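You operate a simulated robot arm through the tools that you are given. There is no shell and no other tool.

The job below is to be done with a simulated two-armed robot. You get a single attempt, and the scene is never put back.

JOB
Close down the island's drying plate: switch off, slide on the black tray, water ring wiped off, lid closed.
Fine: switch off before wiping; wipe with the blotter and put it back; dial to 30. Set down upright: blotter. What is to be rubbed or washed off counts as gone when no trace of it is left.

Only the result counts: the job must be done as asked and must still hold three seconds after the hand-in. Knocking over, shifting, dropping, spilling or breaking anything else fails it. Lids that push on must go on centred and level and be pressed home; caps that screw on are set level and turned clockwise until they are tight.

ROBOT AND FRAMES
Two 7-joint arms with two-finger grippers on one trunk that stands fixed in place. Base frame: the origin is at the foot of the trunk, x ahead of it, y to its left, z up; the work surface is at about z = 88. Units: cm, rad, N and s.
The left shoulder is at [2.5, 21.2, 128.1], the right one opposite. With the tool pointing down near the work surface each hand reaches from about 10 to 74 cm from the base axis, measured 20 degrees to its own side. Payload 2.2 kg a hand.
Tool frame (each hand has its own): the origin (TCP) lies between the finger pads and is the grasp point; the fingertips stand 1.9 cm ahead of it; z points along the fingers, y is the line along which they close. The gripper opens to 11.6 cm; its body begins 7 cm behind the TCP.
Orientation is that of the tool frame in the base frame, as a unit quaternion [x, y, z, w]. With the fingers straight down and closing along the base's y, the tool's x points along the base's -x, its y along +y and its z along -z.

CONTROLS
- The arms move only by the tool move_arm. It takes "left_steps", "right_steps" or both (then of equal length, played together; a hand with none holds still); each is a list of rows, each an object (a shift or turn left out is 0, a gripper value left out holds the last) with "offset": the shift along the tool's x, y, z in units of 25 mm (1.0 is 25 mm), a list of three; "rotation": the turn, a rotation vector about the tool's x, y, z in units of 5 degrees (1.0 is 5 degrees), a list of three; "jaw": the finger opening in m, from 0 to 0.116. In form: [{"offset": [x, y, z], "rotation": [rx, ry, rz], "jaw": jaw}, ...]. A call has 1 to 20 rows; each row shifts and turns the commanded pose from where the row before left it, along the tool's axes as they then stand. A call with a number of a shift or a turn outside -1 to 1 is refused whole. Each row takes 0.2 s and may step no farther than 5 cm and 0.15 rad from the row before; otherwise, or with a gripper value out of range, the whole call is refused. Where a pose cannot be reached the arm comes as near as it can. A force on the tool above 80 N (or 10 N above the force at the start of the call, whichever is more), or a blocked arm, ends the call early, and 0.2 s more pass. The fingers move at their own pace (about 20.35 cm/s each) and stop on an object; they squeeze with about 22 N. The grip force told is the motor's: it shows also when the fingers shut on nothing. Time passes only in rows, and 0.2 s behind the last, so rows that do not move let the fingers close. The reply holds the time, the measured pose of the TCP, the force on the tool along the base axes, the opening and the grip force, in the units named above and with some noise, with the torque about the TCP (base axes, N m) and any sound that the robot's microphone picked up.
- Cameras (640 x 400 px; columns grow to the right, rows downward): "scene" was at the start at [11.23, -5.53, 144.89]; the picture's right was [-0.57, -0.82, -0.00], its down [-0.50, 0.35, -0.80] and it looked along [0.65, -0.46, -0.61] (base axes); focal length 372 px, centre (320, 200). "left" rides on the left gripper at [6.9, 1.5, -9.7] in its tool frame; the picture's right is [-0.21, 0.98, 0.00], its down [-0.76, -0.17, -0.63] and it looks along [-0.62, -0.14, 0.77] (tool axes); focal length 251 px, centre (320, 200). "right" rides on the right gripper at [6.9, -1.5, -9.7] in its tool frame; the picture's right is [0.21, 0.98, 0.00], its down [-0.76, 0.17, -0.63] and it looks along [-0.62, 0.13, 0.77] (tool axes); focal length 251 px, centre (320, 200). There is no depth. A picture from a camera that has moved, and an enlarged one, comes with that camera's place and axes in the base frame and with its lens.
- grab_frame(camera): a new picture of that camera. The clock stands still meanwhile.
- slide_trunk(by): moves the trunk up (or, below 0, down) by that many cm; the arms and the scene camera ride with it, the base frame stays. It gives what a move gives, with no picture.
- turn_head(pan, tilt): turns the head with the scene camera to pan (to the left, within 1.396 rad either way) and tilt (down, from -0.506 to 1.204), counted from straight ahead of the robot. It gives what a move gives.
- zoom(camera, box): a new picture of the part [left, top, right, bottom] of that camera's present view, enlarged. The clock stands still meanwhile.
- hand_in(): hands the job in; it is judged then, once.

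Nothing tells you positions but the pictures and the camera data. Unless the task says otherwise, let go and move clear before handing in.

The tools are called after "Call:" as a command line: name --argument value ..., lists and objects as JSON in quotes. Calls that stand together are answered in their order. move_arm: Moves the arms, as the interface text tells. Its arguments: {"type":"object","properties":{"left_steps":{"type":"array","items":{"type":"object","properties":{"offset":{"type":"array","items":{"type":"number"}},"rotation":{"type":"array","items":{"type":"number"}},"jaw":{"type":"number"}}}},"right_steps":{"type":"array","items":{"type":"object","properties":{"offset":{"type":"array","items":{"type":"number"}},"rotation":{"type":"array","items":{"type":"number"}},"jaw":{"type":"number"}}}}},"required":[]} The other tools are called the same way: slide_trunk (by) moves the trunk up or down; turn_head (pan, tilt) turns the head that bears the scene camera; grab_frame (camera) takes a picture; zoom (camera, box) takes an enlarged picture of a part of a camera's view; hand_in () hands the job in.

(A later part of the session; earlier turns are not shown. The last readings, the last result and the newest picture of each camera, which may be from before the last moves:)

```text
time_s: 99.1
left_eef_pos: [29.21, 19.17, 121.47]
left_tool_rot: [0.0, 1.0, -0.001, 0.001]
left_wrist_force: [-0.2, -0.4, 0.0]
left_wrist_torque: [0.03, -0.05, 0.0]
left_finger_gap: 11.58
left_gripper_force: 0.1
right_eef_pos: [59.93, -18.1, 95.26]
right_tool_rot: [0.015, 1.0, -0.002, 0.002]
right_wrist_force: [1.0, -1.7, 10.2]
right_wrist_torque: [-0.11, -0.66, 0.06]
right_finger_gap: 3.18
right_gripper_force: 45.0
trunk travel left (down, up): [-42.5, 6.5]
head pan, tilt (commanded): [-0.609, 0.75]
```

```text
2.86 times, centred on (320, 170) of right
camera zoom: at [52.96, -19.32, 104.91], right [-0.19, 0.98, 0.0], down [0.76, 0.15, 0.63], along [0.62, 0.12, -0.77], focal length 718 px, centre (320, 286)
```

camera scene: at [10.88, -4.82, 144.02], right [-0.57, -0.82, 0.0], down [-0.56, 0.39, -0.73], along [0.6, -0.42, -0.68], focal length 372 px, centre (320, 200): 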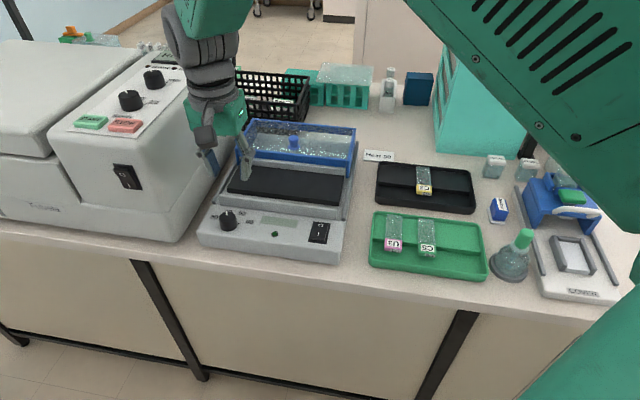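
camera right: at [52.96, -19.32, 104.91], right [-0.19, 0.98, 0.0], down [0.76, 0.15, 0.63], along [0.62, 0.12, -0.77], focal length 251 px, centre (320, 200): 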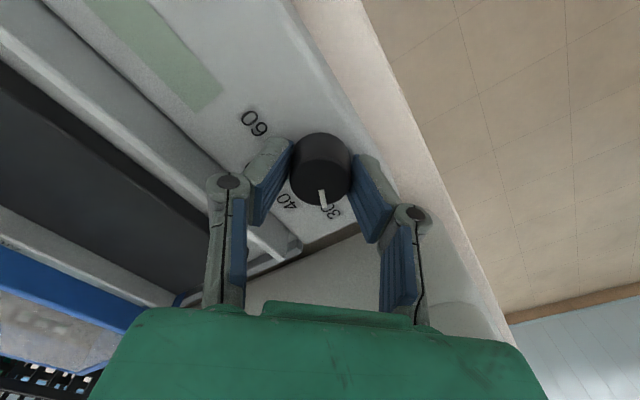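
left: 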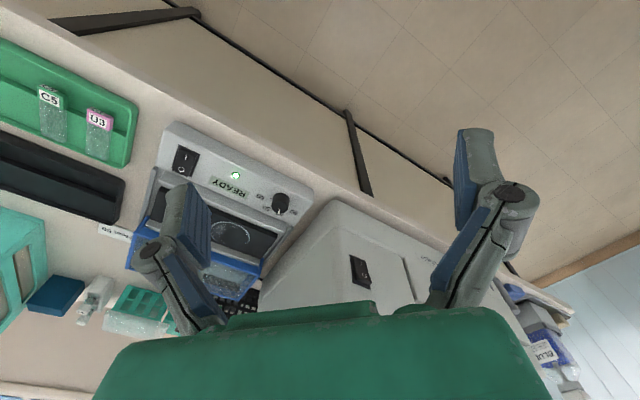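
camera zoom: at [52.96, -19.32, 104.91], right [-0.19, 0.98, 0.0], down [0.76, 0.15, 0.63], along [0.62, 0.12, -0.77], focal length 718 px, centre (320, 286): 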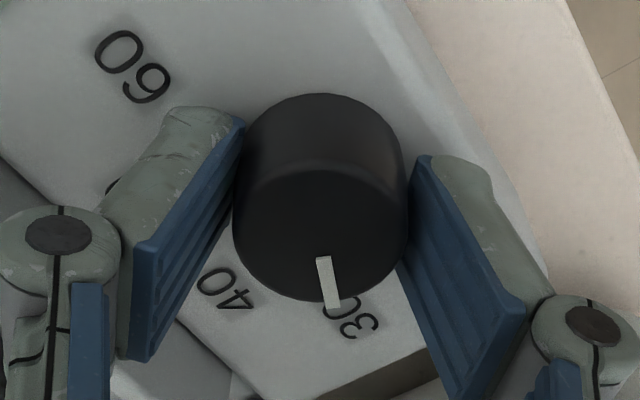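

The pointer looks to be at 30. I'll release, lift straight up, and verify.

Call:
move_arm --right_steps '[{"jaw": 0.036}, {"jaw": 0.044}, {"jaw": 0.052}, {}, {"offset": [0, 0, -0.4]}, {"offset": [0, 0, -0.8]}, {"offset": [0, 0, -0.9]}, {"offset": [0, 0, -0.9]}, {"offset": [0, 0, -0.9]}, {"offset": [0, 0, -0.6]}, {}]'

Call:
zoom --camera "scene" --box '[190, 190, 280, 250]'

Call:
zoom --camera "right" --box '[250, 20, 400, 140]'

```text
time_s: 101.5
left_eef_pos: [29.31, 19.27, 121.49]
left_tool_rot: [0.0, 1.0, -0.001, 0.001]
left_wrist_force: [0.1, -0.5, 0.1]
left_wrist_torque: [-0.01, 0.0, 0.03]
left_finger_gap: 11.58
left_gripper_force: 0.0
right_eef_pos: [59.93, -18.1, 106.35]
right_tool_rot: [0.015, 1.0, -0.001, 0.001]
right_wrist_force: [-0.3, 0.1, -0.2]
right_wrist_torque: [-0.02, 0.01, -0.02]
right_finger_gap: 5.2
right_gripper_force: 0.0
trunk travel left (down, up): [-42.5, 6.5]
head pan, tilt (commanded): [-0.609, 0.75]
```

```text
6.67 times, centred on (235, 220) of scene
camera zoom: at [10.92, -4.81, 144.01], right [-0.57, -0.82, 0.0], down [-0.56, 0.39, -0.73], along [0.6, -0.42, -0.68], focal length 2483 px, centre (887, 67)
```

zoom: 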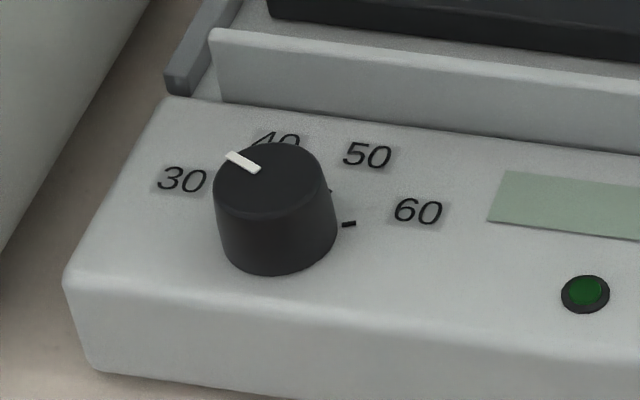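

```text
3.33 times, centred on (325, 80) of right
camera zoom: at [52.96, -19.37, 116.04], right [-0.18, 0.98, 0.0], down [0.76, 0.14, 0.63], along [0.62, 0.12, -0.77], focal length 838 px, centre (303, 600)
```

zoom: 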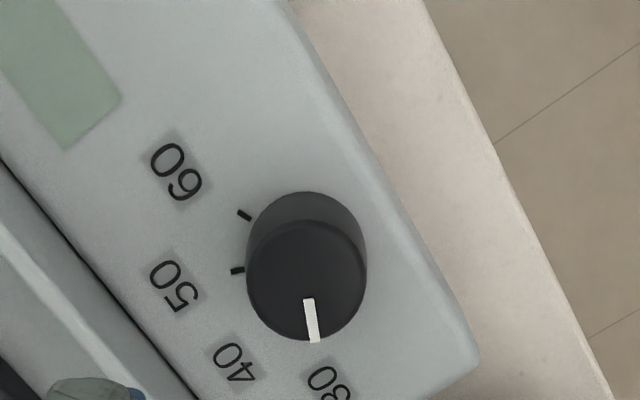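

The dial points close to 30. I'll zoom in tighter to measure the remaining angle error.

Call:
zoom --camera "right" --box '[285, 70, 355, 140]'

Call:
zoom --camera "scene" --box '[205, 200, 255, 235]'

```text
5.71 times, centred on (320, 105) of right
camera zoom: at [52.96, -19.37, 116.04], right [-0.18, 0.98, 0.0], down [0.76, 0.14, 0.63], along [0.62, 0.12, -0.77], focal length 1437 px, centre (320, 743)
```

zoom: 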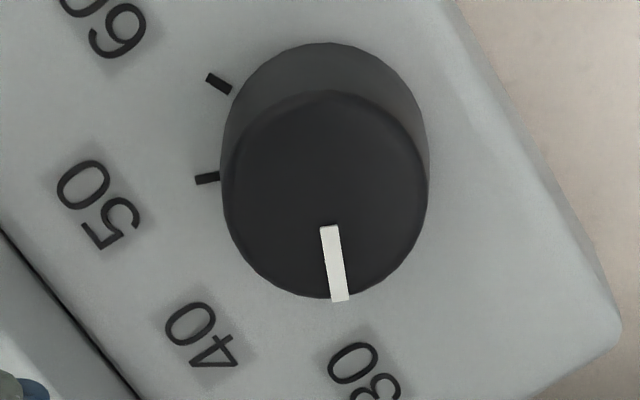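

```text
11.43 times, centred on (230, 218) of scene
camera zoom: at [10.92, -4.81, 144.01], right [-0.57, -0.82, 0.0], down [-0.56, 0.39, -0.73], along [0.6, -0.42, -0.68], focal length 4256 px, centre (1349, 0)
```

zoom: 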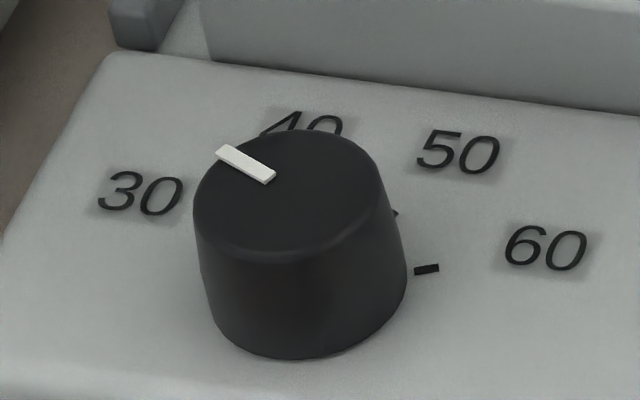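

The pointer is on 30 to within a degree or two. Last is the lid, so I'll rotate the hand back to 45° and move in front of the lid for a close look.

Call:
move_arm --right_steps '[{"rotation": [0, 0, 0.96]}, {"rotation": [0, 0, 0.96]}, {"rotation": [0, 0, 0.96]}, {"rotation": [0, 0, 0.96]}, {"rotation": [0, 0, 0.96]}, {"rotation": [0, 0, 0.96]}, {"rotation": [0, 0, 0.96]}, {"rotation": [0, 0, 0.97]}, {"rotation": [0, 0, 0.97]}, {"offset": [-0.5, -0.8, -0.3]}, {"offset": [-0.6, -0.8, -0.3]}, {"offset": [-0.6, -0.8, 0]}, {"offset": [-0.56, -0.9, 0]}, {}]'

Call:
grab_frame --camera "right"

Call:
zoom --camera "scene" --box '[210, 100, 380, 220]'

```text
time_s: 104.5
left_eef_pos: [29.32, 19.04, 121.6]
left_tool_rot: [0.0, 1.0, -0.001, 0.001]
left_wrist_force: [0.0, 0.0, 0.4]
left_wrist_torque: [0.0, 0.01, 0.01]
left_finger_gap: 11.6
left_gripper_force: 0.1
right_eef_pos: [58.09, -27.95, 108.04]
right_tool_rot: [0.383, 0.924, 0.0, 0.001]
right_wrist_force: [0.6, -0.1, -0.1]
right_wrist_torque: [0.02, -0.01, -0.03]
right_finger_gap: 5.2
right_gripper_force: 0.1
trunk travel left (down, up): [-42.5, 6.5]
head pan, tilt (commanded): [-0.609, 0.75]
```

```text
taken
camera right: at [52.07, -24.12, 117.62], right [0.54, 0.84, 0.0], down [0.65, -0.42, 0.63], along [0.53, -0.34, -0.77], focal length 251 px, centre (320, 200)
```

right: 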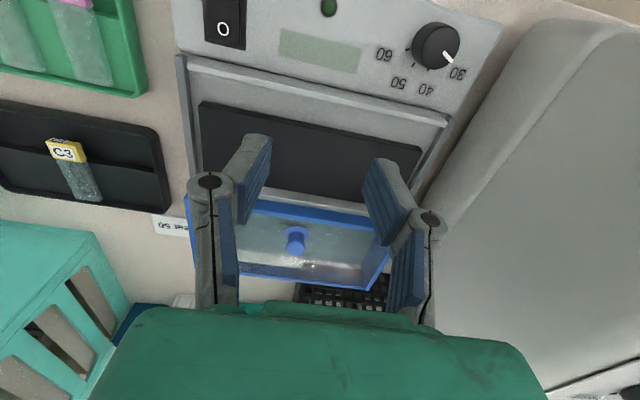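

```text
3.33 times, centred on (295, 160) of scene
camera zoom: at [10.87, -4.93, 144.01], right [-0.57, -0.82, 0.0], down [-0.56, 0.39, -0.73], along [0.6, -0.42, -0.68], focal length 1241 px, centre (403, 333)
```

zoom: 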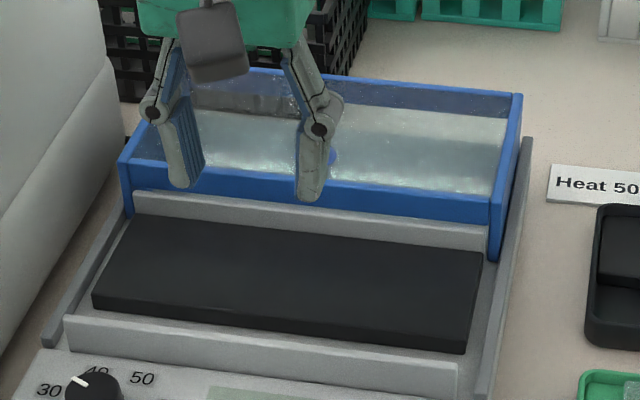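

Call:
zoom --camera "right" --box '[160, 150, 460, 320]'

Call:
zoom --camera "scene" --box '[225, 110, 365, 180]'

Call:
zoom --camera "scene" --box '[310, 120, 370, 260]'

```text
2.13 times, centred on (310, 235) of right
camera zoom: at [52.07, -24.12, 117.62], right [0.54, 0.84, 0.0], down [0.65, -0.42, 0.63], along [0.53, -0.34, -0.77], focal length 536 px, centre (341, 125)
```

zoom: 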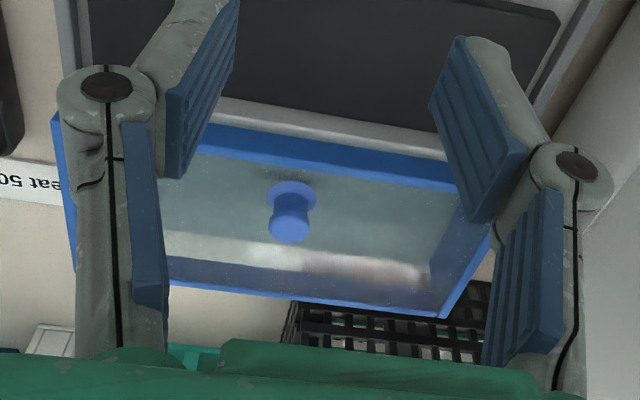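

```text
4.57 times, centred on (295, 145) of scene
camera zoom: at [10.87, -4.93, 144.01], right [-0.57, -0.82, 0.0], down [-0.56, 0.39, -0.73], along [0.6, -0.42, -0.68], focal length 1702 px, centre (434, 451)
```

zoom: 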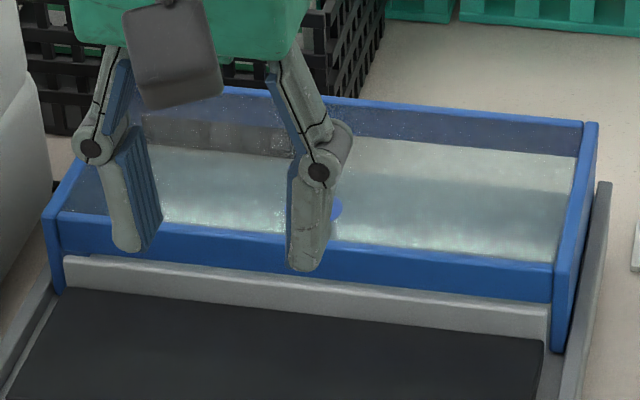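

```text
2.86 times, centred on (340, 190) of scene
camera zoom: at [10.87, -4.93, 144.01], right [-0.57, -0.82, 0.0], down [-0.56, 0.39, -0.73], along [0.6, -0.42, -0.68], focal length 1064 px, centre (263, 229)
```

zoom: 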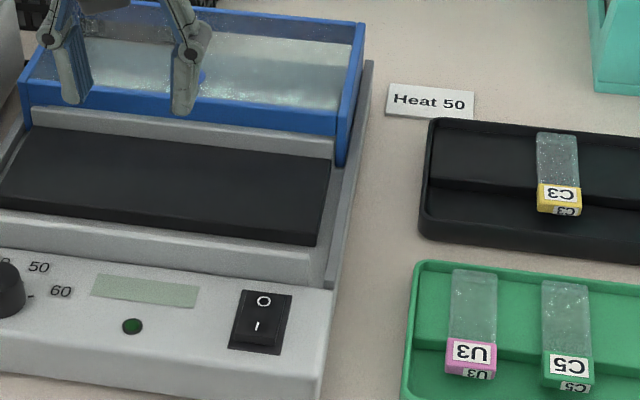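

The lid is a hood on side rails, with its knob near the front at about (67.8,-37.7), knob top z≈100.7 and lid top z≈98.3. It needs to slide about 11 cm forward. I'll move above the knob.

Call:
move_arm --right_steps '[{"offset": [-0.8, 0.02, 0]}, {"offset": [-0.9, 0.02, 0]}, {"offset": [-0.9, 0.02, 0]}, {"offset": [-0.9, 0.02, 0]}, {"offset": [-0.9, 0.02, 0]}, {"offset": [-0.9, 0.02, 0]}, {}]'

Call:
grab_frame --camera "right"

Call:
zoom --camera "scene" --box '[210, 70, 380, 200]'

```text
time_s: 106.1
left_eef_pos: [29.3, 19.03, 121.65]
left_tool_rot: [0.0, 1.0, -0.001, 0.0]
left_wrist_force: [0.1, 0.3, -0.2]
left_wrist_torque: [-0.01, 0.01, 0.01]
left_finger_gap: 11.6
left_gripper_force: 0.0
right_eef_pos: [67.68, -37.3, 107.97]
right_tool_rot: [0.384, 0.923, -0.001, 0.001]
right_wrist_force: [0.0, -0.7, -0.3]
right_wrist_torque: [-0.02, 0.0, -0.04]
right_finger_gap: 5.22
right_gripper_force: 0.0
trunk travel left (down, up): [-42.5, 6.5]
head pan, tilt (commanded): [-0.609, 0.75]
```

```text
taken
camera right: at [61.68, -33.48, 117.73], right [0.54, 0.84, 0.0], down [0.65, -0.42, 0.63], along [0.53, -0.34, -0.77], focal length 251 px, centre (320, 200)
```

right: 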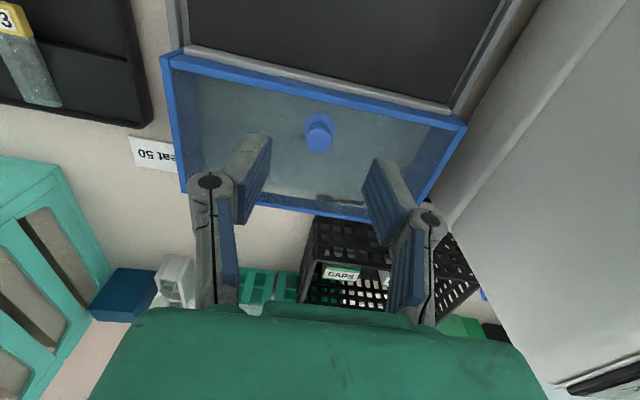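

```text
3.08 times, centred on (295, 135) of scene
camera zoom: at [10.92, -5.01, 144.01], right [-0.57, -0.82, 0.0], down [-0.56, 0.39, -0.73], along [0.6, -0.42, -0.68], focal length 1146 px, centre (397, 400)
```

zoom: 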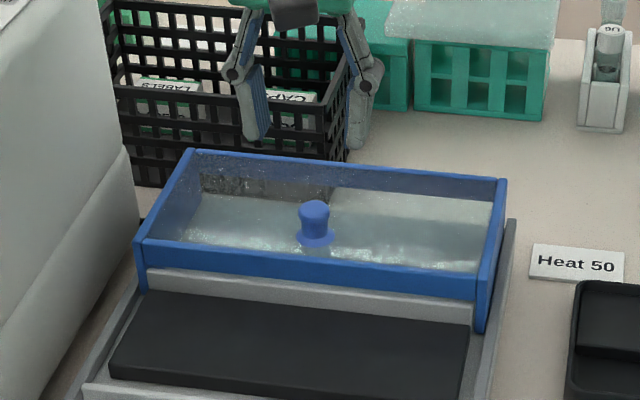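

Call:
zoom --camera "right" --box '[260, 90, 380, 180]'

Call:
zoom --camera "right" --box '[150, 30, 480, 230]'

```text
4.44 times, centred on (320, 135) of right
camera zoom: at [61.68, -33.48, 117.73], right [0.54, 0.84, 0.0], down [0.65, -0.42, 0.63], along [0.53, -0.34, -0.77], focal length 1118 px, centre (320, 489)
```

zoom: 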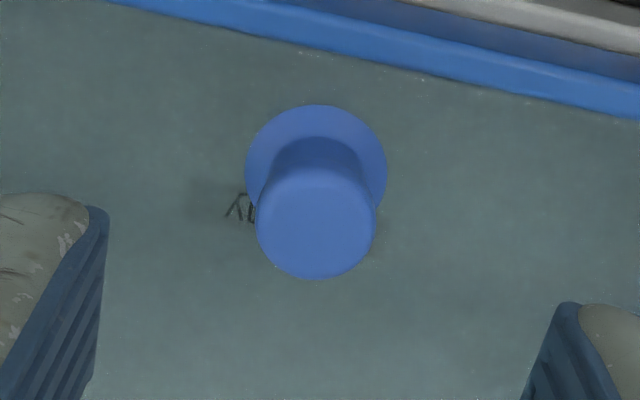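

```text
1.94 times, centred on (315, 130) of right
camera zoom: at [61.68, -33.48, 117.73], right [0.54, 0.84, 0.0], down [0.65, -0.42, 0.63], along [0.53, -0.34, -0.77], focal length 488 px, centre (330, 336)
```

zoom: 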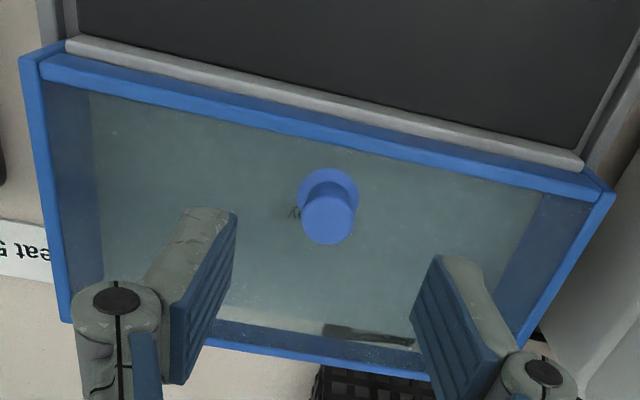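

The knob is at offset (-1.2,+0.2) cm, with its top about 2 cm wide. I'll align and lower the fingers around it.

Call:
move_arm --right_steps '[{"offset": [-0.48, 0.068, 0], "jaw": 0.044}, {"offset": [0, 0, 0.8]}, {"offset": [0, 0, 0.8]}, {"offset": [0, 0, 0.5]}, {}]'

Call:
zoom --camera "right" --box '[220, 80, 420, 240]'

Call:
zoom --camera "scene" --box '[240, 90, 350, 180]'

```text
time_s: 107.3
left_eef_pos: [29.31, 19.09, 121.64]
left_tool_rot: [0.0, 1.0, -0.001, 0.001]
left_wrist_force: [0.6, 0.0, -0.9]
left_wrist_torque: [0.02, 0.0, 0.02]
left_finger_gap: 11.62
left_gripper_force: 0.1
right_eef_pos: [68.59, -37.94, 102.78]
right_tool_rot: [0.383, 0.924, -0.001, 0.001]
right_wrist_force: [-0.3, -0.1, 1.2]
right_wrist_torque: [0.01, -0.01, -0.01]
right_finger_gap: 4.36
right_gripper_force: 0.1
trunk travel left (down, up): [-42.5, 6.5]
head pan, tilt (commanded): [-0.609, 0.75]
```

```text
2.50 times, centred on (320, 160) of right
camera zoom: at [62.57, -34.16, 112.4], right [0.54, 0.84, 0.0], down [0.65, -0.42, 0.63], along [0.53, -0.34, -0.77], focal length 629 px, centre (320, 300)
```

zoom: 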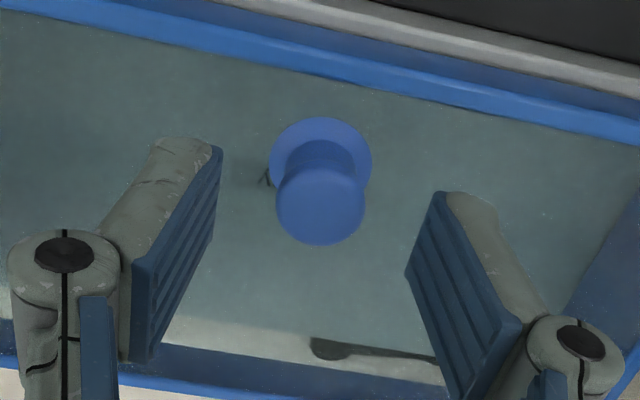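

```text
4.44 times, centred on (295, 135) of scene
camera zoom: at [10.92, -4.98, 144.01], right [-0.57, -0.82, 0.0], down [-0.56, 0.39, -0.73], along [0.6, -0.42, -0.68], focal length 1655 px, centre (431, 489)
```

zoom: 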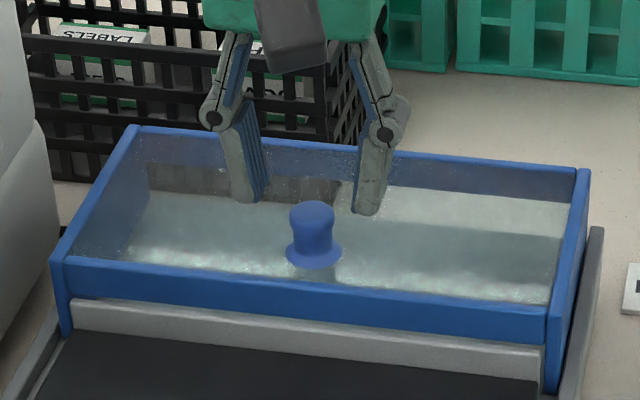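

Well centred. I'll descend the last 1.5 cm and close on the knob.

Call:
move_arm --right_steps '[{"offset": [0, 0, 0.3]}, {"offset": [0, 0, 0.2]}, {"offset": [0, 0, 0.1]}, {}]'

Call:
move_arm --right_steps '[{"jaw": 0.034}, {"jaw": 0.028}, {"jaw": 0.022}, {"jaw": 0.017}, {"jaw": 0.012}, {}]'

Call:
zoom --camera "right" --box '[220, 80, 420, 240]'

Call:
zoom --camera "scene" --box '[240, 90, 350, 180]'

```text
time_s: 108.3
left_eef_pos: [29.39, 19.11, 121.59]
left_tool_rot: [0.0, 1.0, -0.001, 0.001]
left_wrist_force: [0.7, -0.6, -0.3]
left_wrist_torque: [0.01, 0.02, 0.01]
left_finger_gap: 11.59
left_gripper_force: 0.1
right_eef_pos: [68.71, -37.92, 101.11]
right_tool_rot: [0.384, 0.924, 0.0, 0.001]
right_wrist_force: [-0.5, -0.5, -0.6]
right_wrist_torque: [0.02, -0.01, 0.02]
right_finger_gap: 4.38
right_gripper_force: 0.1
trunk travel left (down, up): [-42.5, 6.5]
head pan, tilt (commanded): [-0.609, 0.75]
```

```text
time_s: 109.7
left_eef_pos: [29.36, 19.0, 121.59]
left_tool_rot: [0.001, 1.0, -0.001, 0.001]
left_wrist_force: [0.1, -0.4, -0.4]
left_wrist_torque: [0.02, 0.03, -0.02]
left_finger_gap: 11.6
left_gripper_force: 0.1
right_eef_pos: [68.53, -37.92, 101.12]
right_tool_rot: [0.382, 0.924, 0.001, 0.001]
right_wrist_force: [-0.7, -0.2, -1.1]
right_wrist_torque: [0.0, -0.01, -0.01]
right_finger_gap: 1.19
right_gripper_force: 0.0
trunk travel left (down, up): [-42.5, 6.5]
head pan, tilt (commanded): [-0.609, 0.75]
```

```text
2.50 times, centred on (320, 160) of right
camera zoom: at [62.68, -34.09, 110.89], right [0.54, 0.84, 0.0], down [0.65, -0.42, 0.63], along [0.53, -0.34, -0.77], focal length 629 px, centre (320, 300)
```

zoom: 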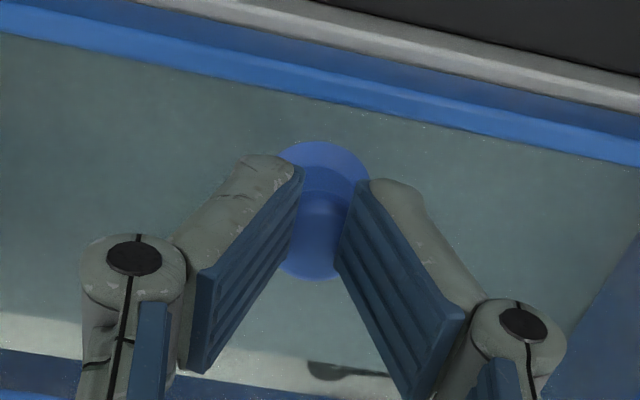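

```text
4.44 times, centred on (295, 135) of scene
camera zoom: at [10.95, -4.98, 144.01], right [-0.57, -0.82, 0.0], down [-0.56, 0.39, -0.73], along [0.6, -0.42, -0.68], focal length 1655 px, centre (431, 489)
```

zoom: 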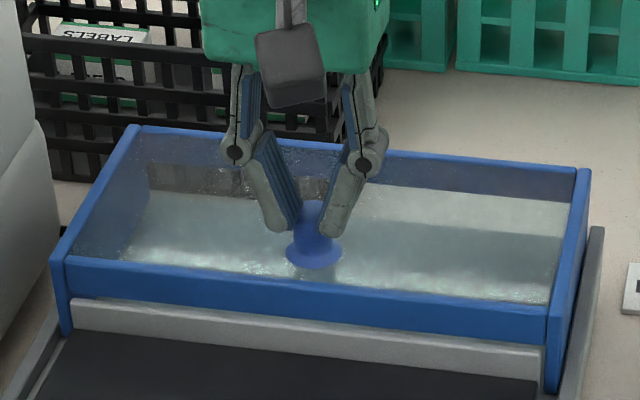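

The jaws closed to 1.2 cm without touching, so the tips are just above the knob and my height estimates run a few mm high. I'll reopen, shift 5 mm back, and go lower.

Call:
move_arm --right_steps '[{"jaw": 0.044}, {"offset": [-0.2, 0, 0]}, {"offset": [0, 0, 0.15]}, {"offset": [0, 0, 0.15]}, {}]'

Call:
zoom --camera "right" --box '[220, 80, 420, 240]'

Call:
zoom --camera "scene" --box '[240, 90, 350, 180]'

```text
time_s: 110.9
left_eef_pos: [29.4, 19.03, 121.71]
left_tool_rot: [0.001, 1.0, -0.001, 0.002]
left_wrist_force: [-0.5, 0.1, 1.2]
left_wrist_torque: [0.0, 0.0, -0.03]
left_finger_gap: 11.6
left_gripper_force: 0.1
right_eef_pos: [68.95, -38.21, 100.42]
right_tool_rot: [0.383, 0.924, 0.0, 0.001]
right_wrist_force: [0.1, 0.7, 0.8]
right_wrist_torque: [-0.01, 0.02, -0.04]
right_finger_gap: 4.37
right_gripper_force: 0.1
trunk travel left (down, up): [-42.5, 6.5]
head pan, tilt (commanded): [-0.609, 0.75]
```

```text
2.50 times, centred on (320, 160) of right
camera zoom: at [63.05, -34.41, 110.07], right [0.54, 0.84, 0.0], down [0.65, -0.42, 0.63], along [0.53, -0.34, -0.77], focal length 629 px, centre (320, 300)
```

zoom: 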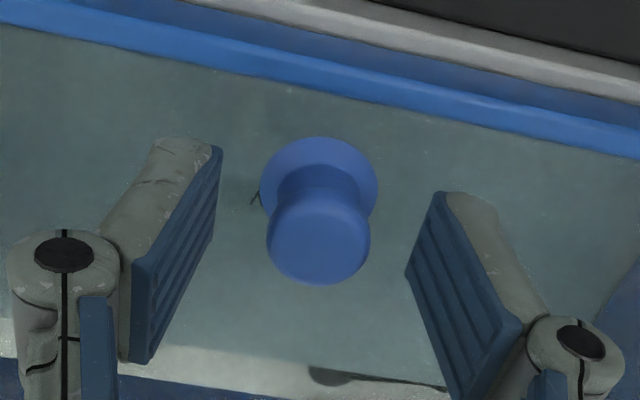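

```text
4.44 times, centred on (295, 135) of scene
camera zoom: at [10.96, -4.98, 144.01], right [-0.57, -0.82, 0.0], down [-0.56, 0.39, -0.73], along [0.6, -0.42, -0.68], focal length 1655 px, centre (431, 489)
```

zoom: 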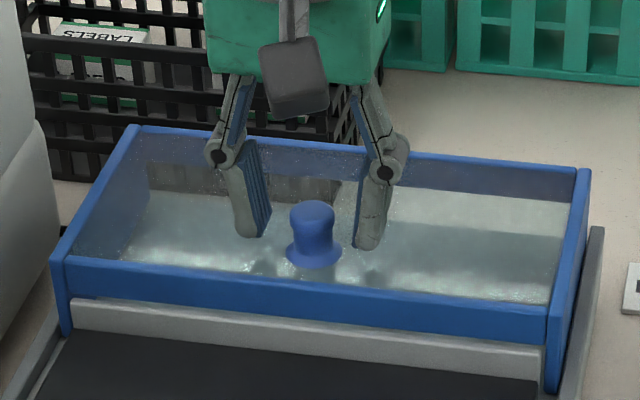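

Call:
move_arm --right_steps '[{"offset": [-0.08, 0, 0.12]}, {"jaw": 0.034}, {"jaw": 0.028}, {"jaw": 0.023}, {"jaw": 0.018}, {"jaw": 0.014}, {}]'

Call:
zoom --camera "right" --box '[220, 80, 420, 240]'

Call:
zoom --camera "scene" --box '[240, 90, 350, 180]'

```text
time_s: 112.5
left_eef_pos: [29.28, 19.09, 121.52]
left_tool_rot: [0.0, 1.0, 0.0, 0.001]
left_wrist_force: [-0.6, -0.5, 0.3]
left_wrist_torque: [0.01, 0.0, 0.0]
left_finger_gap: 11.62
left_gripper_force: 0.0
right_eef_pos: [69.21, -38.5, 100.04]
right_tool_rot: [0.382, 0.924, 0.0, 0.0]
right_wrist_force: [2.7, 2.4, 0.7]
right_wrist_torque: [0.14, 0.03, -0.01]
right_finger_gap: 2.07
right_gripper_force: 45.2
trunk travel left (down, up): [-42.5, 6.5]
head pan, tilt (commanded): [-0.609, 0.75]
```

```text
2.50 times, centred on (320, 160) of right
camera zoom: at [63.26, -34.56, 109.8], right [0.54, 0.84, 0.0], down [0.65, -0.42, 0.63], along [0.53, -0.34, -0.77], focal length 629 px, centre (320, 300)
```

zoom: 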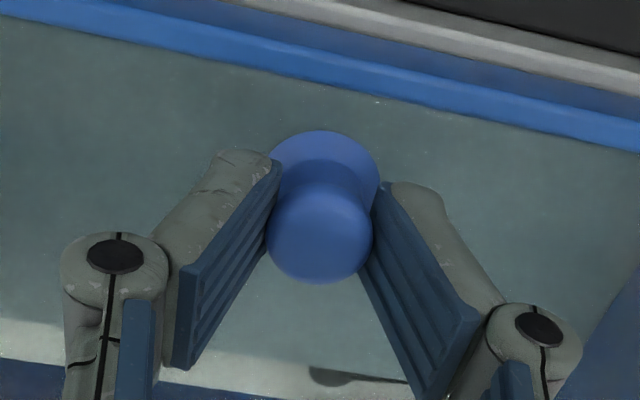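

```text
4.44 times, centred on (295, 135) of scene
camera zoom: at [11.02, -4.92, 144.0], right [-0.57, -0.82, 0.0], down [-0.56, 0.39, -0.73], along [0.6, -0.42, -0.68], focal length 1655 px, centre (431, 489)
```

zoom: 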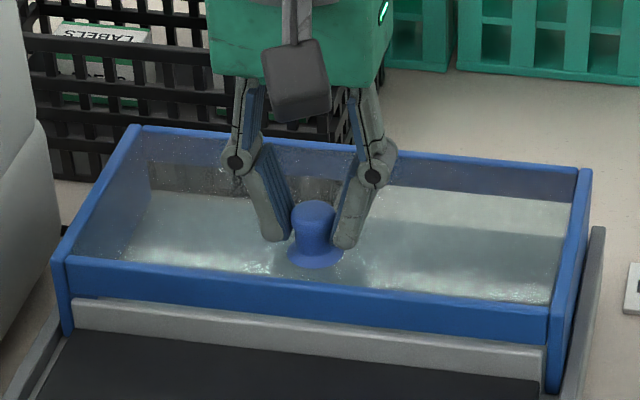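

The knob is gripped. I'll pull the lid forward gently along its rails and check the force and motion.

Call:
move_arm --right_steps '[{"offset": [0.15, 0, 0]}, {"offset": [0.2, 0, 0]}, {"offset": [0.2, 0, 0]}, {}]'

Call:
zoom --camera "scene" --box '[210, 90, 380, 230]'

```text
time_s: 113.5
left_eef_pos: [29.4, 19.13, 121.55]
left_tool_rot: [0.001, 1.0, -0.001, 0.001]
left_wrist_force: [0.2, 1.0, 0.4]
left_wrist_torque: [-0.02, -0.01, 0.01]
left_finger_gap: 11.6
left_gripper_force: 0.0
right_eef_pos: [68.1, -37.26, 100.0]
right_tool_rot: [0.383, 0.924, 0.0, 0.001]
right_wrist_force: [1.7, 1.5, 0.9]
right_wrist_torque: [0.09, 0.07, -0.03]
right_finger_gap: 2.07
right_gripper_force: 45.2
trunk travel left (down, up): [-42.5, 6.5]
head pan, tilt (commanded): [-0.609, 0.75]
```

```text
2.86 times, centred on (295, 160) of scene
camera zoom: at [10.97, -4.9, 144.01], right [-0.57, -0.82, 0.0], down [-0.56, 0.39, -0.73], along [0.6, -0.42, -0.68], focal length 1064 px, centre (391, 314)
```

zoom: 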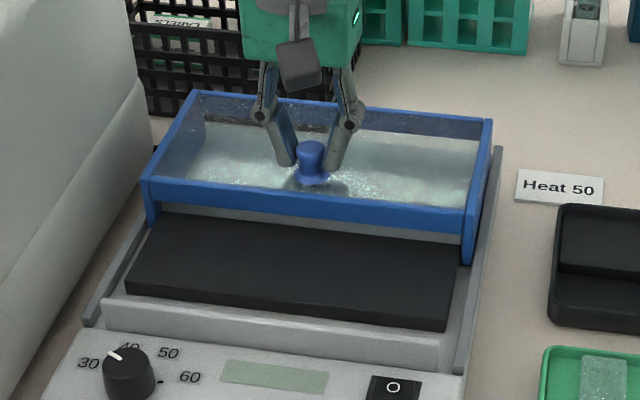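

The lid slides freely. I'll continue pulling it forward.

Call:
move_arm --right_steps '[{"offset": [0.3, 0, 0]}, {"offset": [0.3, 0, 0]}, {"offset": [0.3, 0, 0]}, {"offset": [0.3, 0, 0]}, {"offset": [0.3, 0, 0]}, {"offset": [0.3, 0, 0]}, {"offset": [0.3, 0, 0]}, {"offset": [0.3, 0, 0]}, {}]'

Call:
zoom --camera "scene" --box '[190, 90, 380, 250]'

Call:
grab_frame --camera "right"

```text
time_s: 115.5
left_eef_pos: [29.45, 19.21, 121.59]
left_tool_rot: [0.0, 1.0, -0.001, 0.002]
left_wrist_force: [0.2, 1.5, 0.0]
left_wrist_torque: [0.0, -0.02, 0.0]
left_finger_gap: 11.58
left_gripper_force: 0.1
right_eef_pos: [63.84, -33.04, 100.06]
right_tool_rot: [0.383, 0.924, -0.001, 0.001]
right_wrist_force: [0.6, 0.2, -0.8]
right_wrist_torque: [0.06, 0.05, 0.04]
right_finger_gap: 2.09
right_gripper_force: 44.7
trunk travel left (down, up): [-42.5, 6.5]
head pan, tilt (commanded): [-0.609, 0.75]
```

```text
2.50 times, centred on (285, 170) of scene
camera zoom: at [10.95, -4.92, 144.01], right [-0.57, -0.82, 0.0], down [-0.56, 0.39, -0.73], along [0.6, -0.42, -0.68], focal length 931 px, centre (408, 275)
```

zoom: 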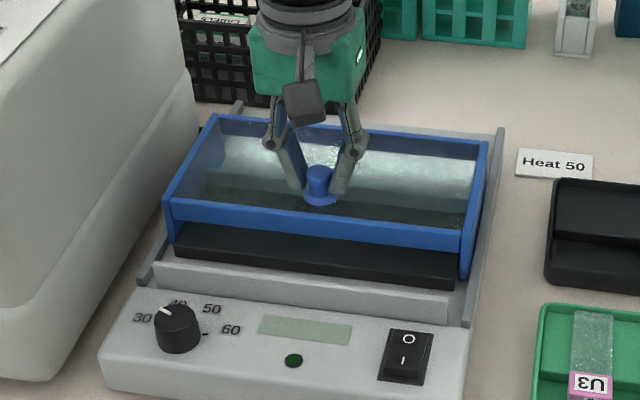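

```text
taken
camera right: at [57.92, -29.23, 109.8], right [0.54, 0.84, 0.0], down [0.65, -0.42, 0.63], along [0.53, -0.34, -0.77], focal length 251 px, centre (320, 200)
```

right: 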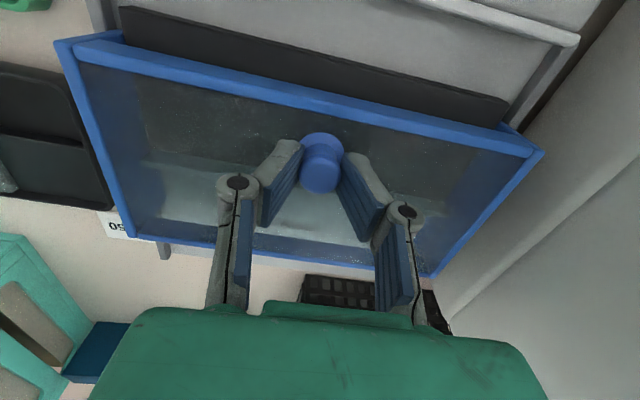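

The lid now covers more than half the plate. I'll keep pulling in smaller steps until it stops.

Call:
move_arm --right_steps '[{"offset": [0.2, 0, 0]}, {"offset": [0.2, 0, 0]}, {"offset": [0.2, 0, 0]}, {"offset": [0.2, 0, 0]}, {"offset": [0.2, 0, 0]}, {"offset": [0.15, 0, 0]}, {}]'

Call:
zoom --camera "scene" --box '[190, 90, 380, 250]'

Call:
grab_frame --camera "right"

```text
time_s: 117.1
left_eef_pos: [29.24, 19.25, 121.6]
left_tool_rot: [0.0, 1.0, 0.0, 0.001]
left_wrist_force: [0.7, -0.8, 0.3]
left_wrist_torque: [-0.01, 0.01, 0.01]
left_finger_gap: 11.57
left_gripper_force: 0.0
right_eef_pos: [61.78, -30.88, 99.97]
right_tool_rot: [0.383, 0.924, -0.001, 0.001]
right_wrist_force: [-1.9, -1.4, 2.0]
right_wrist_torque: [-0.4, -0.35, -0.04]
right_finger_gap: 2.09
right_gripper_force: 45.2
trunk travel left (down, up): [-42.5, 6.5]
head pan, tilt (commanded): [-0.609, 0.75]
```

```text
2.50 times, centred on (285, 170) of scene
camera zoom: at [10.83, -4.93, 144.02], right [-0.57, -0.82, 0.0], down [-0.56, 0.39, -0.73], along [0.6, -0.42, -0.68], focal length 931 px, centre (408, 275)
```

zoom: 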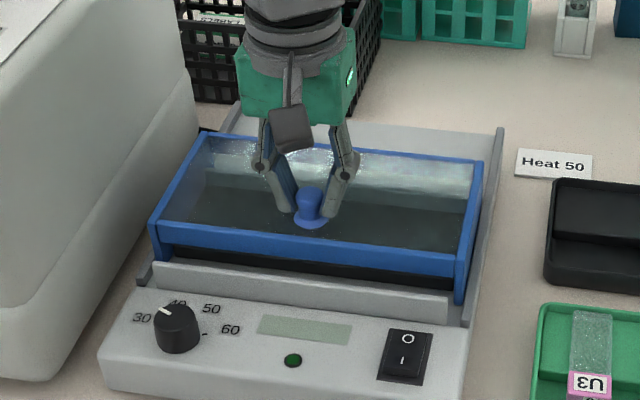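

```text
taken
camera right: at [55.89, -27.19, 109.79], right [0.54, 0.84, 0.0], down [0.65, -0.42, 0.63], along [0.53, -0.34, -0.77], focal length 251 px, centre (320, 200)
```

right: 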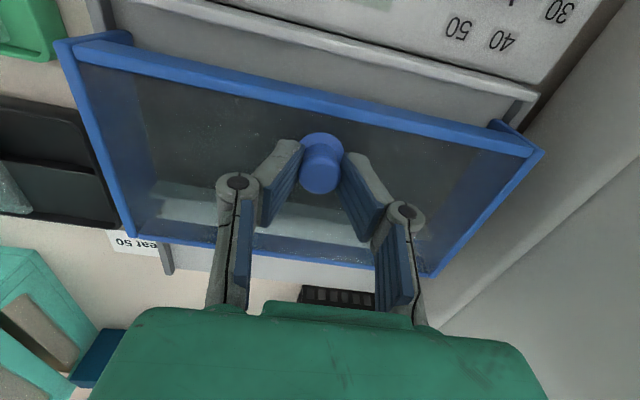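

I see a small torque building, so I'll look closely at the lid's position and level before continuing.

Call:
zoom --camera "scene" --box '[225, 120, 345, 230]'

Call:
zoom --camera "right" --box '[40, 0, 560, 290]'

```text
3.64 times, centred on (285, 175) of scene
camera zoom: at [10.83, -4.93, 144.02], right [-0.57, -0.82, 0.0], down [-0.56, 0.39, -0.73], along [0.6, -0.42, -0.68], focal length 1354 px, centre (447, 291)
```

zoom: 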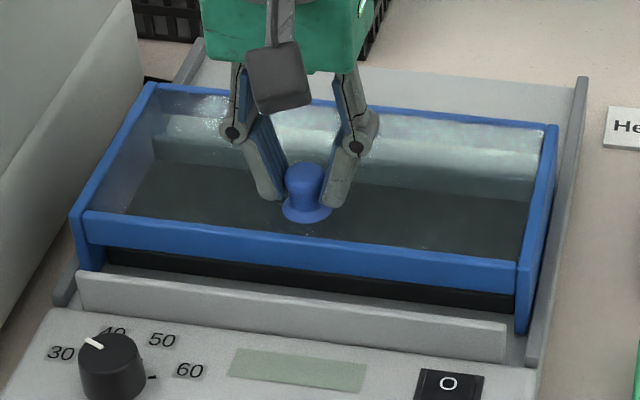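

```text
1.23 times, centred on (300, 145) of right
camera zoom: at [55.89, -27.19, 109.79], right [0.54, 0.84, 0.0], down [0.65, -0.42, 0.63], along [0.53, -0.34, -0.77], focal length 310 px, centre (345, 268)
```

zoom: 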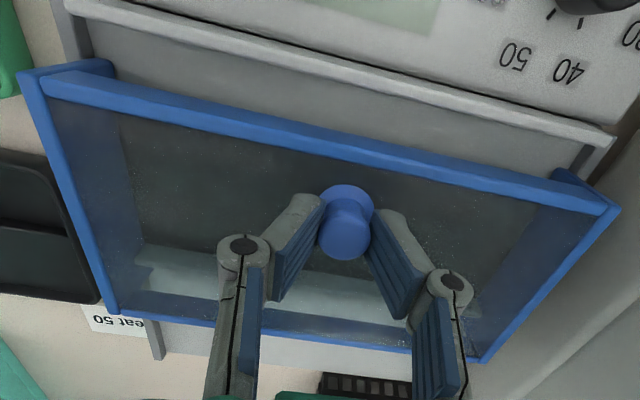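

The lid is level, with its front bar about 1.5–2 cm from the front ridge. I'll continue in small steps.

Call:
move_arm --right_steps '[{"offset": [0.1, 0, 0]}, {"offset": [0.1, 0, 0]}, {"offset": [0.1, 0, 0]}, {"offset": [0.1, 0, 0]}, {}]'

Call:
zoom --camera "scene" --box '[225, 120, 345, 230]'

```text
time_s: 118.3
left_eef_pos: [29.48, 18.98, 121.57]
left_tool_rot: [0.0, 1.0, -0.001, 0.0]
left_wrist_force: [-0.3, -0.1, 0.8]
left_wrist_torque: [0.01, 0.01, 0.02]
left_finger_gap: 11.6
left_gripper_force: 0.0
right_eef_pos: [61.17, -30.41, 100.14]
right_tool_rot: [0.382, 0.924, 0.0, 0.002]
right_wrist_force: [0.0, -1.4, -0.9]
right_wrist_torque: [-0.25, -0.17, 0.06]
right_finger_gap: 2.06
right_gripper_force: 44.5
trunk travel left (down, up): [-42.5, 6.5]
head pan, tilt (commanded): [-0.609, 0.75]
```

```text
3.64 times, centred on (285, 175) of scene
camera zoom: at [10.91, -4.96, 144.01], right [-0.57, -0.82, 0.0], down [-0.56, 0.39, -0.73], along [0.6, -0.42, -0.68], focal length 1354 px, centre (447, 291)
```

zoom: 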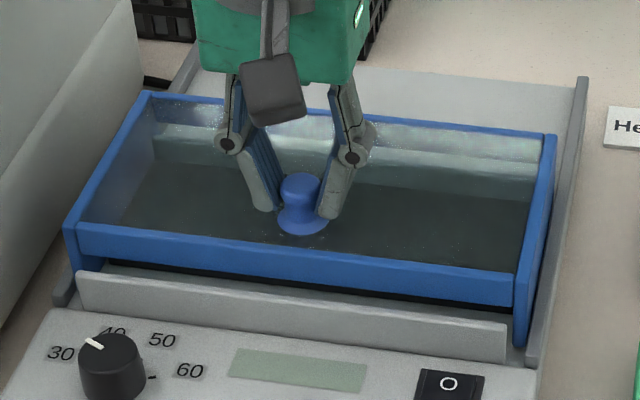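

Call:
move_arm --right_steps '[{"offset": [0.1, 0, 0]}, {"offset": [0.1, 0, 0]}, {"offset": [0.1, 0, 0]}, {}]'

Call:
zoom --camera "scene" --box '[225, 120, 345, 230]'

Call:
zoom --camera "right" --box '[40, 0, 560, 290]'

```text
time_s: 119.3
left_eef_pos: [29.26, 19.05, 121.62]
left_tool_rot: [0.0, 1.0, -0.001, 0.001]
left_wrist_force: [0.3, 0.6, -0.2]
left_wrist_torque: [0.0, 0.0, 0.0]
left_finger_gap: 11.6
left_gripper_force: 0.1
right_eef_pos: [60.58, -29.81, 99.9]
right_tool_rot: [0.383, 0.924, 0.0, 0.001]
right_wrist_force: [-1.2, -1.4, 2.3]
right_wrist_torque: [0.17, 0.23, -0.02]
right_finger_gap: 2.09
right_gripper_force: 44.8
trunk travel left (down, up): [-42.5, 6.5]
head pan, tilt (commanded): [-0.609, 0.75]
```

```text
3.64 times, centred on (285, 175) of scene
camera zoom: at [10.84, -4.93, 144.02], right [-0.57, -0.82, 0.0], down [-0.56, 0.39, -0.73], along [0.6, -0.42, -0.68], focal length 1354 px, centre (447, 291)
```

zoom: 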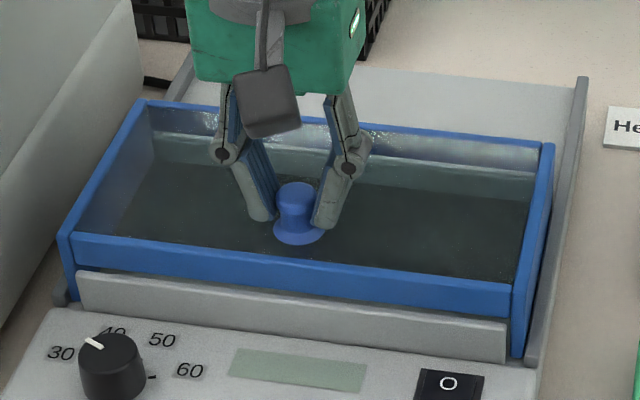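

```text
1.23 times, centred on (300, 145) of right
camera zoom: at [54.63, -25.93, 109.79], right [0.54, 0.84, 0.0], down [0.65, -0.42, 0.63], along [0.53, -0.34, -0.77], focal length 310 px, centre (345, 268)
```

zoom: 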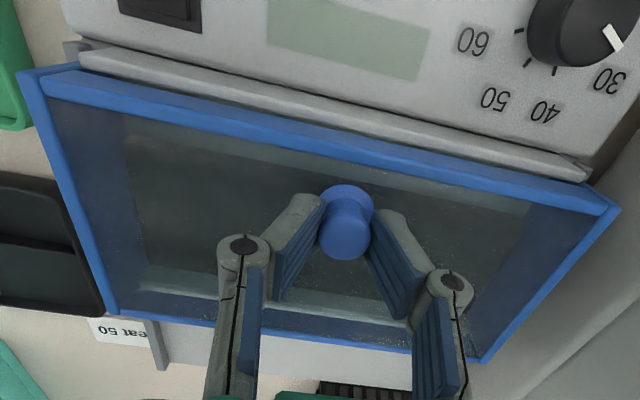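

Nearly closed. I'll continue with finer steps until I feel the end stop.

Call:
move_arm --right_steps '[{"offset": [0.08, 0, 0]}, {"offset": [0.08, 0, 0]}, {}]'

Call:
zoom --camera "scene" --box '[225, 120, 345, 230]'

```text
time_s: 120.1
left_eef_pos: [29.26, 19.24, 121.52]
left_tool_rot: [-0.001, 1.0, -0.001, 0.001]
left_wrist_force: [-1.0, 0.5, -1.0]
left_wrist_torque: [-0.01, -0.01, -0.01]
left_finger_gap: 11.59
left_gripper_force: 0.0
right_eef_pos: [60.33, -29.52, 100.03]
right_tool_rot: [0.382, 0.924, -0.001, 0.001]
right_wrist_force: [-1.3, 1.0, 1.3]
right_wrist_torque: [-0.03, -0.02, 0.02]
right_finger_gap: 2.07
right_gripper_force: 45.3
trunk travel left (down, up): [-42.5, 6.5]
head pan, tilt (commanded): [-0.609, 0.75]
```

```text
3.64 times, centred on (285, 175) of scene
camera zoom: at [10.82, -4.89, 144.02], right [-0.57, -0.82, 0.0], down [-0.56, 0.39, -0.73], along [0.6, -0.42, -0.68], focal length 1354 px, centre (447, 291)
```

zoom: 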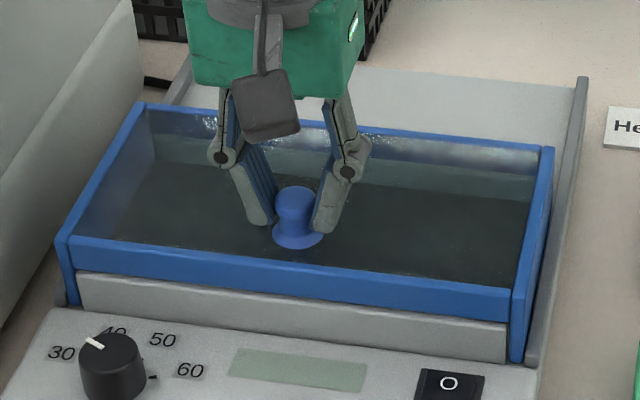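

Call:
move_arm --right_steps '[{"offset": [0.08, 0, 0]}, {"offset": [0.08, 0, 0]}, {}]'

Call:
zoom --camera "scene" --box '[225, 120, 345, 230]'

```text
time_s: 120.9
left_eef_pos: [29.38, 19.15, 121.66]
left_tool_rot: [-0.001, 1.0, -0.002, 0.0]
left_wrist_force: [-1.6, -0.5, 0.2]
left_wrist_torque: [-0.01, -0.02, 0.02]
left_finger_gap: 11.59
left_gripper_force: 0.2
right_eef_pos: [60.14, -29.36, 100.13]
right_tool_rot: [0.382, 0.924, 0.0, 0.001]
right_wrist_force: [3.3, -3.3, -0.2]
right_wrist_torque: [-0.22, -0.17, -0.05]
right_finger_gap: 2.07
right_gripper_force: 44.9
trunk travel left (down, up): [-42.5, 6.5]
head pan, tilt (commanded): [-0.609, 0.75]
```

```text
3.64 times, centred on (285, 175) of scene
camera zoom: at [10.96, -5.02, 144.0], right [-0.57, -0.82, 0.0], down [-0.56, 0.39, -0.73], along [0.6, -0.42, -0.68], focal length 1354 px, centre (447, 291)
```

zoom: 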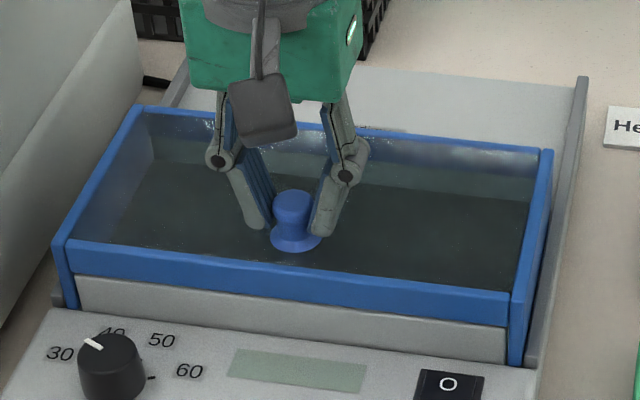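

A resistance of about 4.7 N appears against the pull. I'll nudge once more to confirm it's the end stop.

Call:
move_arm --right_steps '[{"offset": [0.05, 0, 0]}, {}]'

Call:
zoom --camera "right" --box '[40, 0, 560, 290]'

```text
time_s: 121.5
left_eef_pos: [29.33, 18.93, 121.52]
left_tool_rot: [0.0, 1.0, 0.0, 0.001]
left_wrist_force: [0.1, 0.5, -0.1]
left_wrist_torque: [0.02, -0.01, 0.02]
left_finger_gap: 11.61
left_gripper_force: 0.0
right_eef_pos: [60.09, -29.31, 100.13]
right_tool_rot: [0.382, 0.924, 0.0, 0.001]
right_wrist_force: [7.0, -6.1, 0.0]
right_wrist_torque: [0.03, 0.02, -0.04]
right_finger_gap: 2.09
right_gripper_force: 45.0
trunk travel left (down, up): [-42.5, 6.5]
head pan, tilt (commanded): [-0.609, 0.75]
```

```text
1.23 times, centred on (300, 145) of right
camera zoom: at [54.19, -25.51, 109.78], right [0.54, 0.84, 0.0], down [0.65, -0.42, 0.63], along [0.53, -0.34, -0.77], focal length 310 px, centre (345, 268)
```

zoom: 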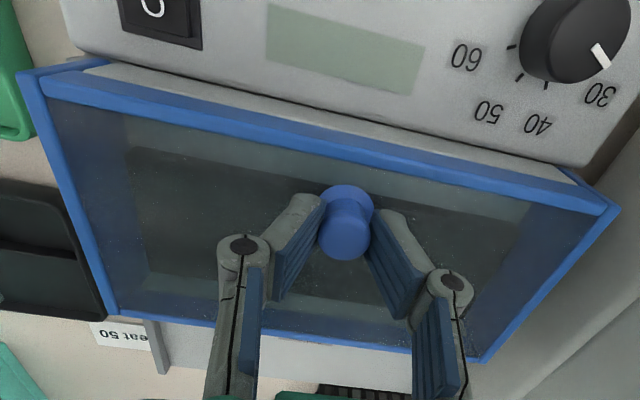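

The force doubled with almost no motion, so the lid is against its stop. I'll ease off, release the knob, and lift clear.

Call:
move_arm --right_steps '[{"offset": [-0.04, 0, 0]}, {"jaw": 0.026}, {"jaw": 0.034}, {"jaw": 0.044}, {}, {"offset": [0, 0, -0.4]}, {"offset": [0, 0, -0.8]}, {"offset": [0, 0, -0.9]}, {"offset": [0, 0, -0.9]}, {"offset": [0, 0, -0.9]}, {}]'

Call:
zoom --camera "scene" --box '[190, 110, 370, 260]'

Call:
grab_frame --camera "right"

```text
time_s: 123.9
left_eef_pos: [29.45, 19.04, 121.56]
left_tool_rot: [0.001, 1.0, -0.001, 0.001]
left_wrist_force: [0.7, -0.7, 0.5]
left_wrist_torque: [0.01, 0.03, 0.0]
left_finger_gap: 11.58
left_gripper_force: 0.0
right_eef_pos: [60.17, -29.15, 109.84]
right_tool_rot: [0.383, 0.924, -0.001, 0.0]
right_wrist_force: [0.3, 0.3, 0.1]
right_wrist_torque: [-0.01, -0.01, 0.01]
right_finger_gap: 4.39
right_gripper_force: 0.0
trunk travel left (down, up): [-42.5, 6.5]
head pan, tilt (commanded): [-0.609, 0.75]
```

```text
2.67 times, centred on (280, 185) of scene
camera zoom: at [10.91, -4.88, 144.01], right [-0.57, -0.82, 0.0], down [-0.56, 0.39, -0.73], along [0.6, -0.42, -0.68], focal length 993 px, centre (427, 240)
```

zoom: 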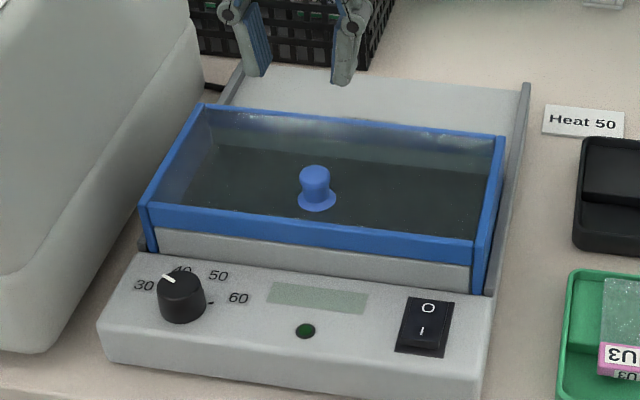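

```text
taken
camera right: at [54.27, -25.31, 119.56], right [0.54, 0.84, 0.0], down [0.65, -0.42, 0.63], along [0.53, -0.34, -0.77], focal length 251 px, centre (320, 200)
```

right: 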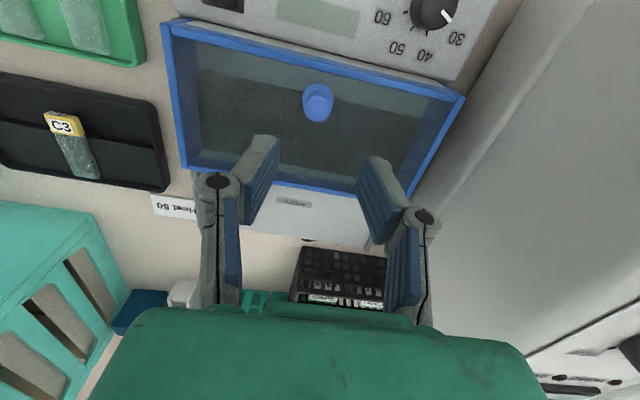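

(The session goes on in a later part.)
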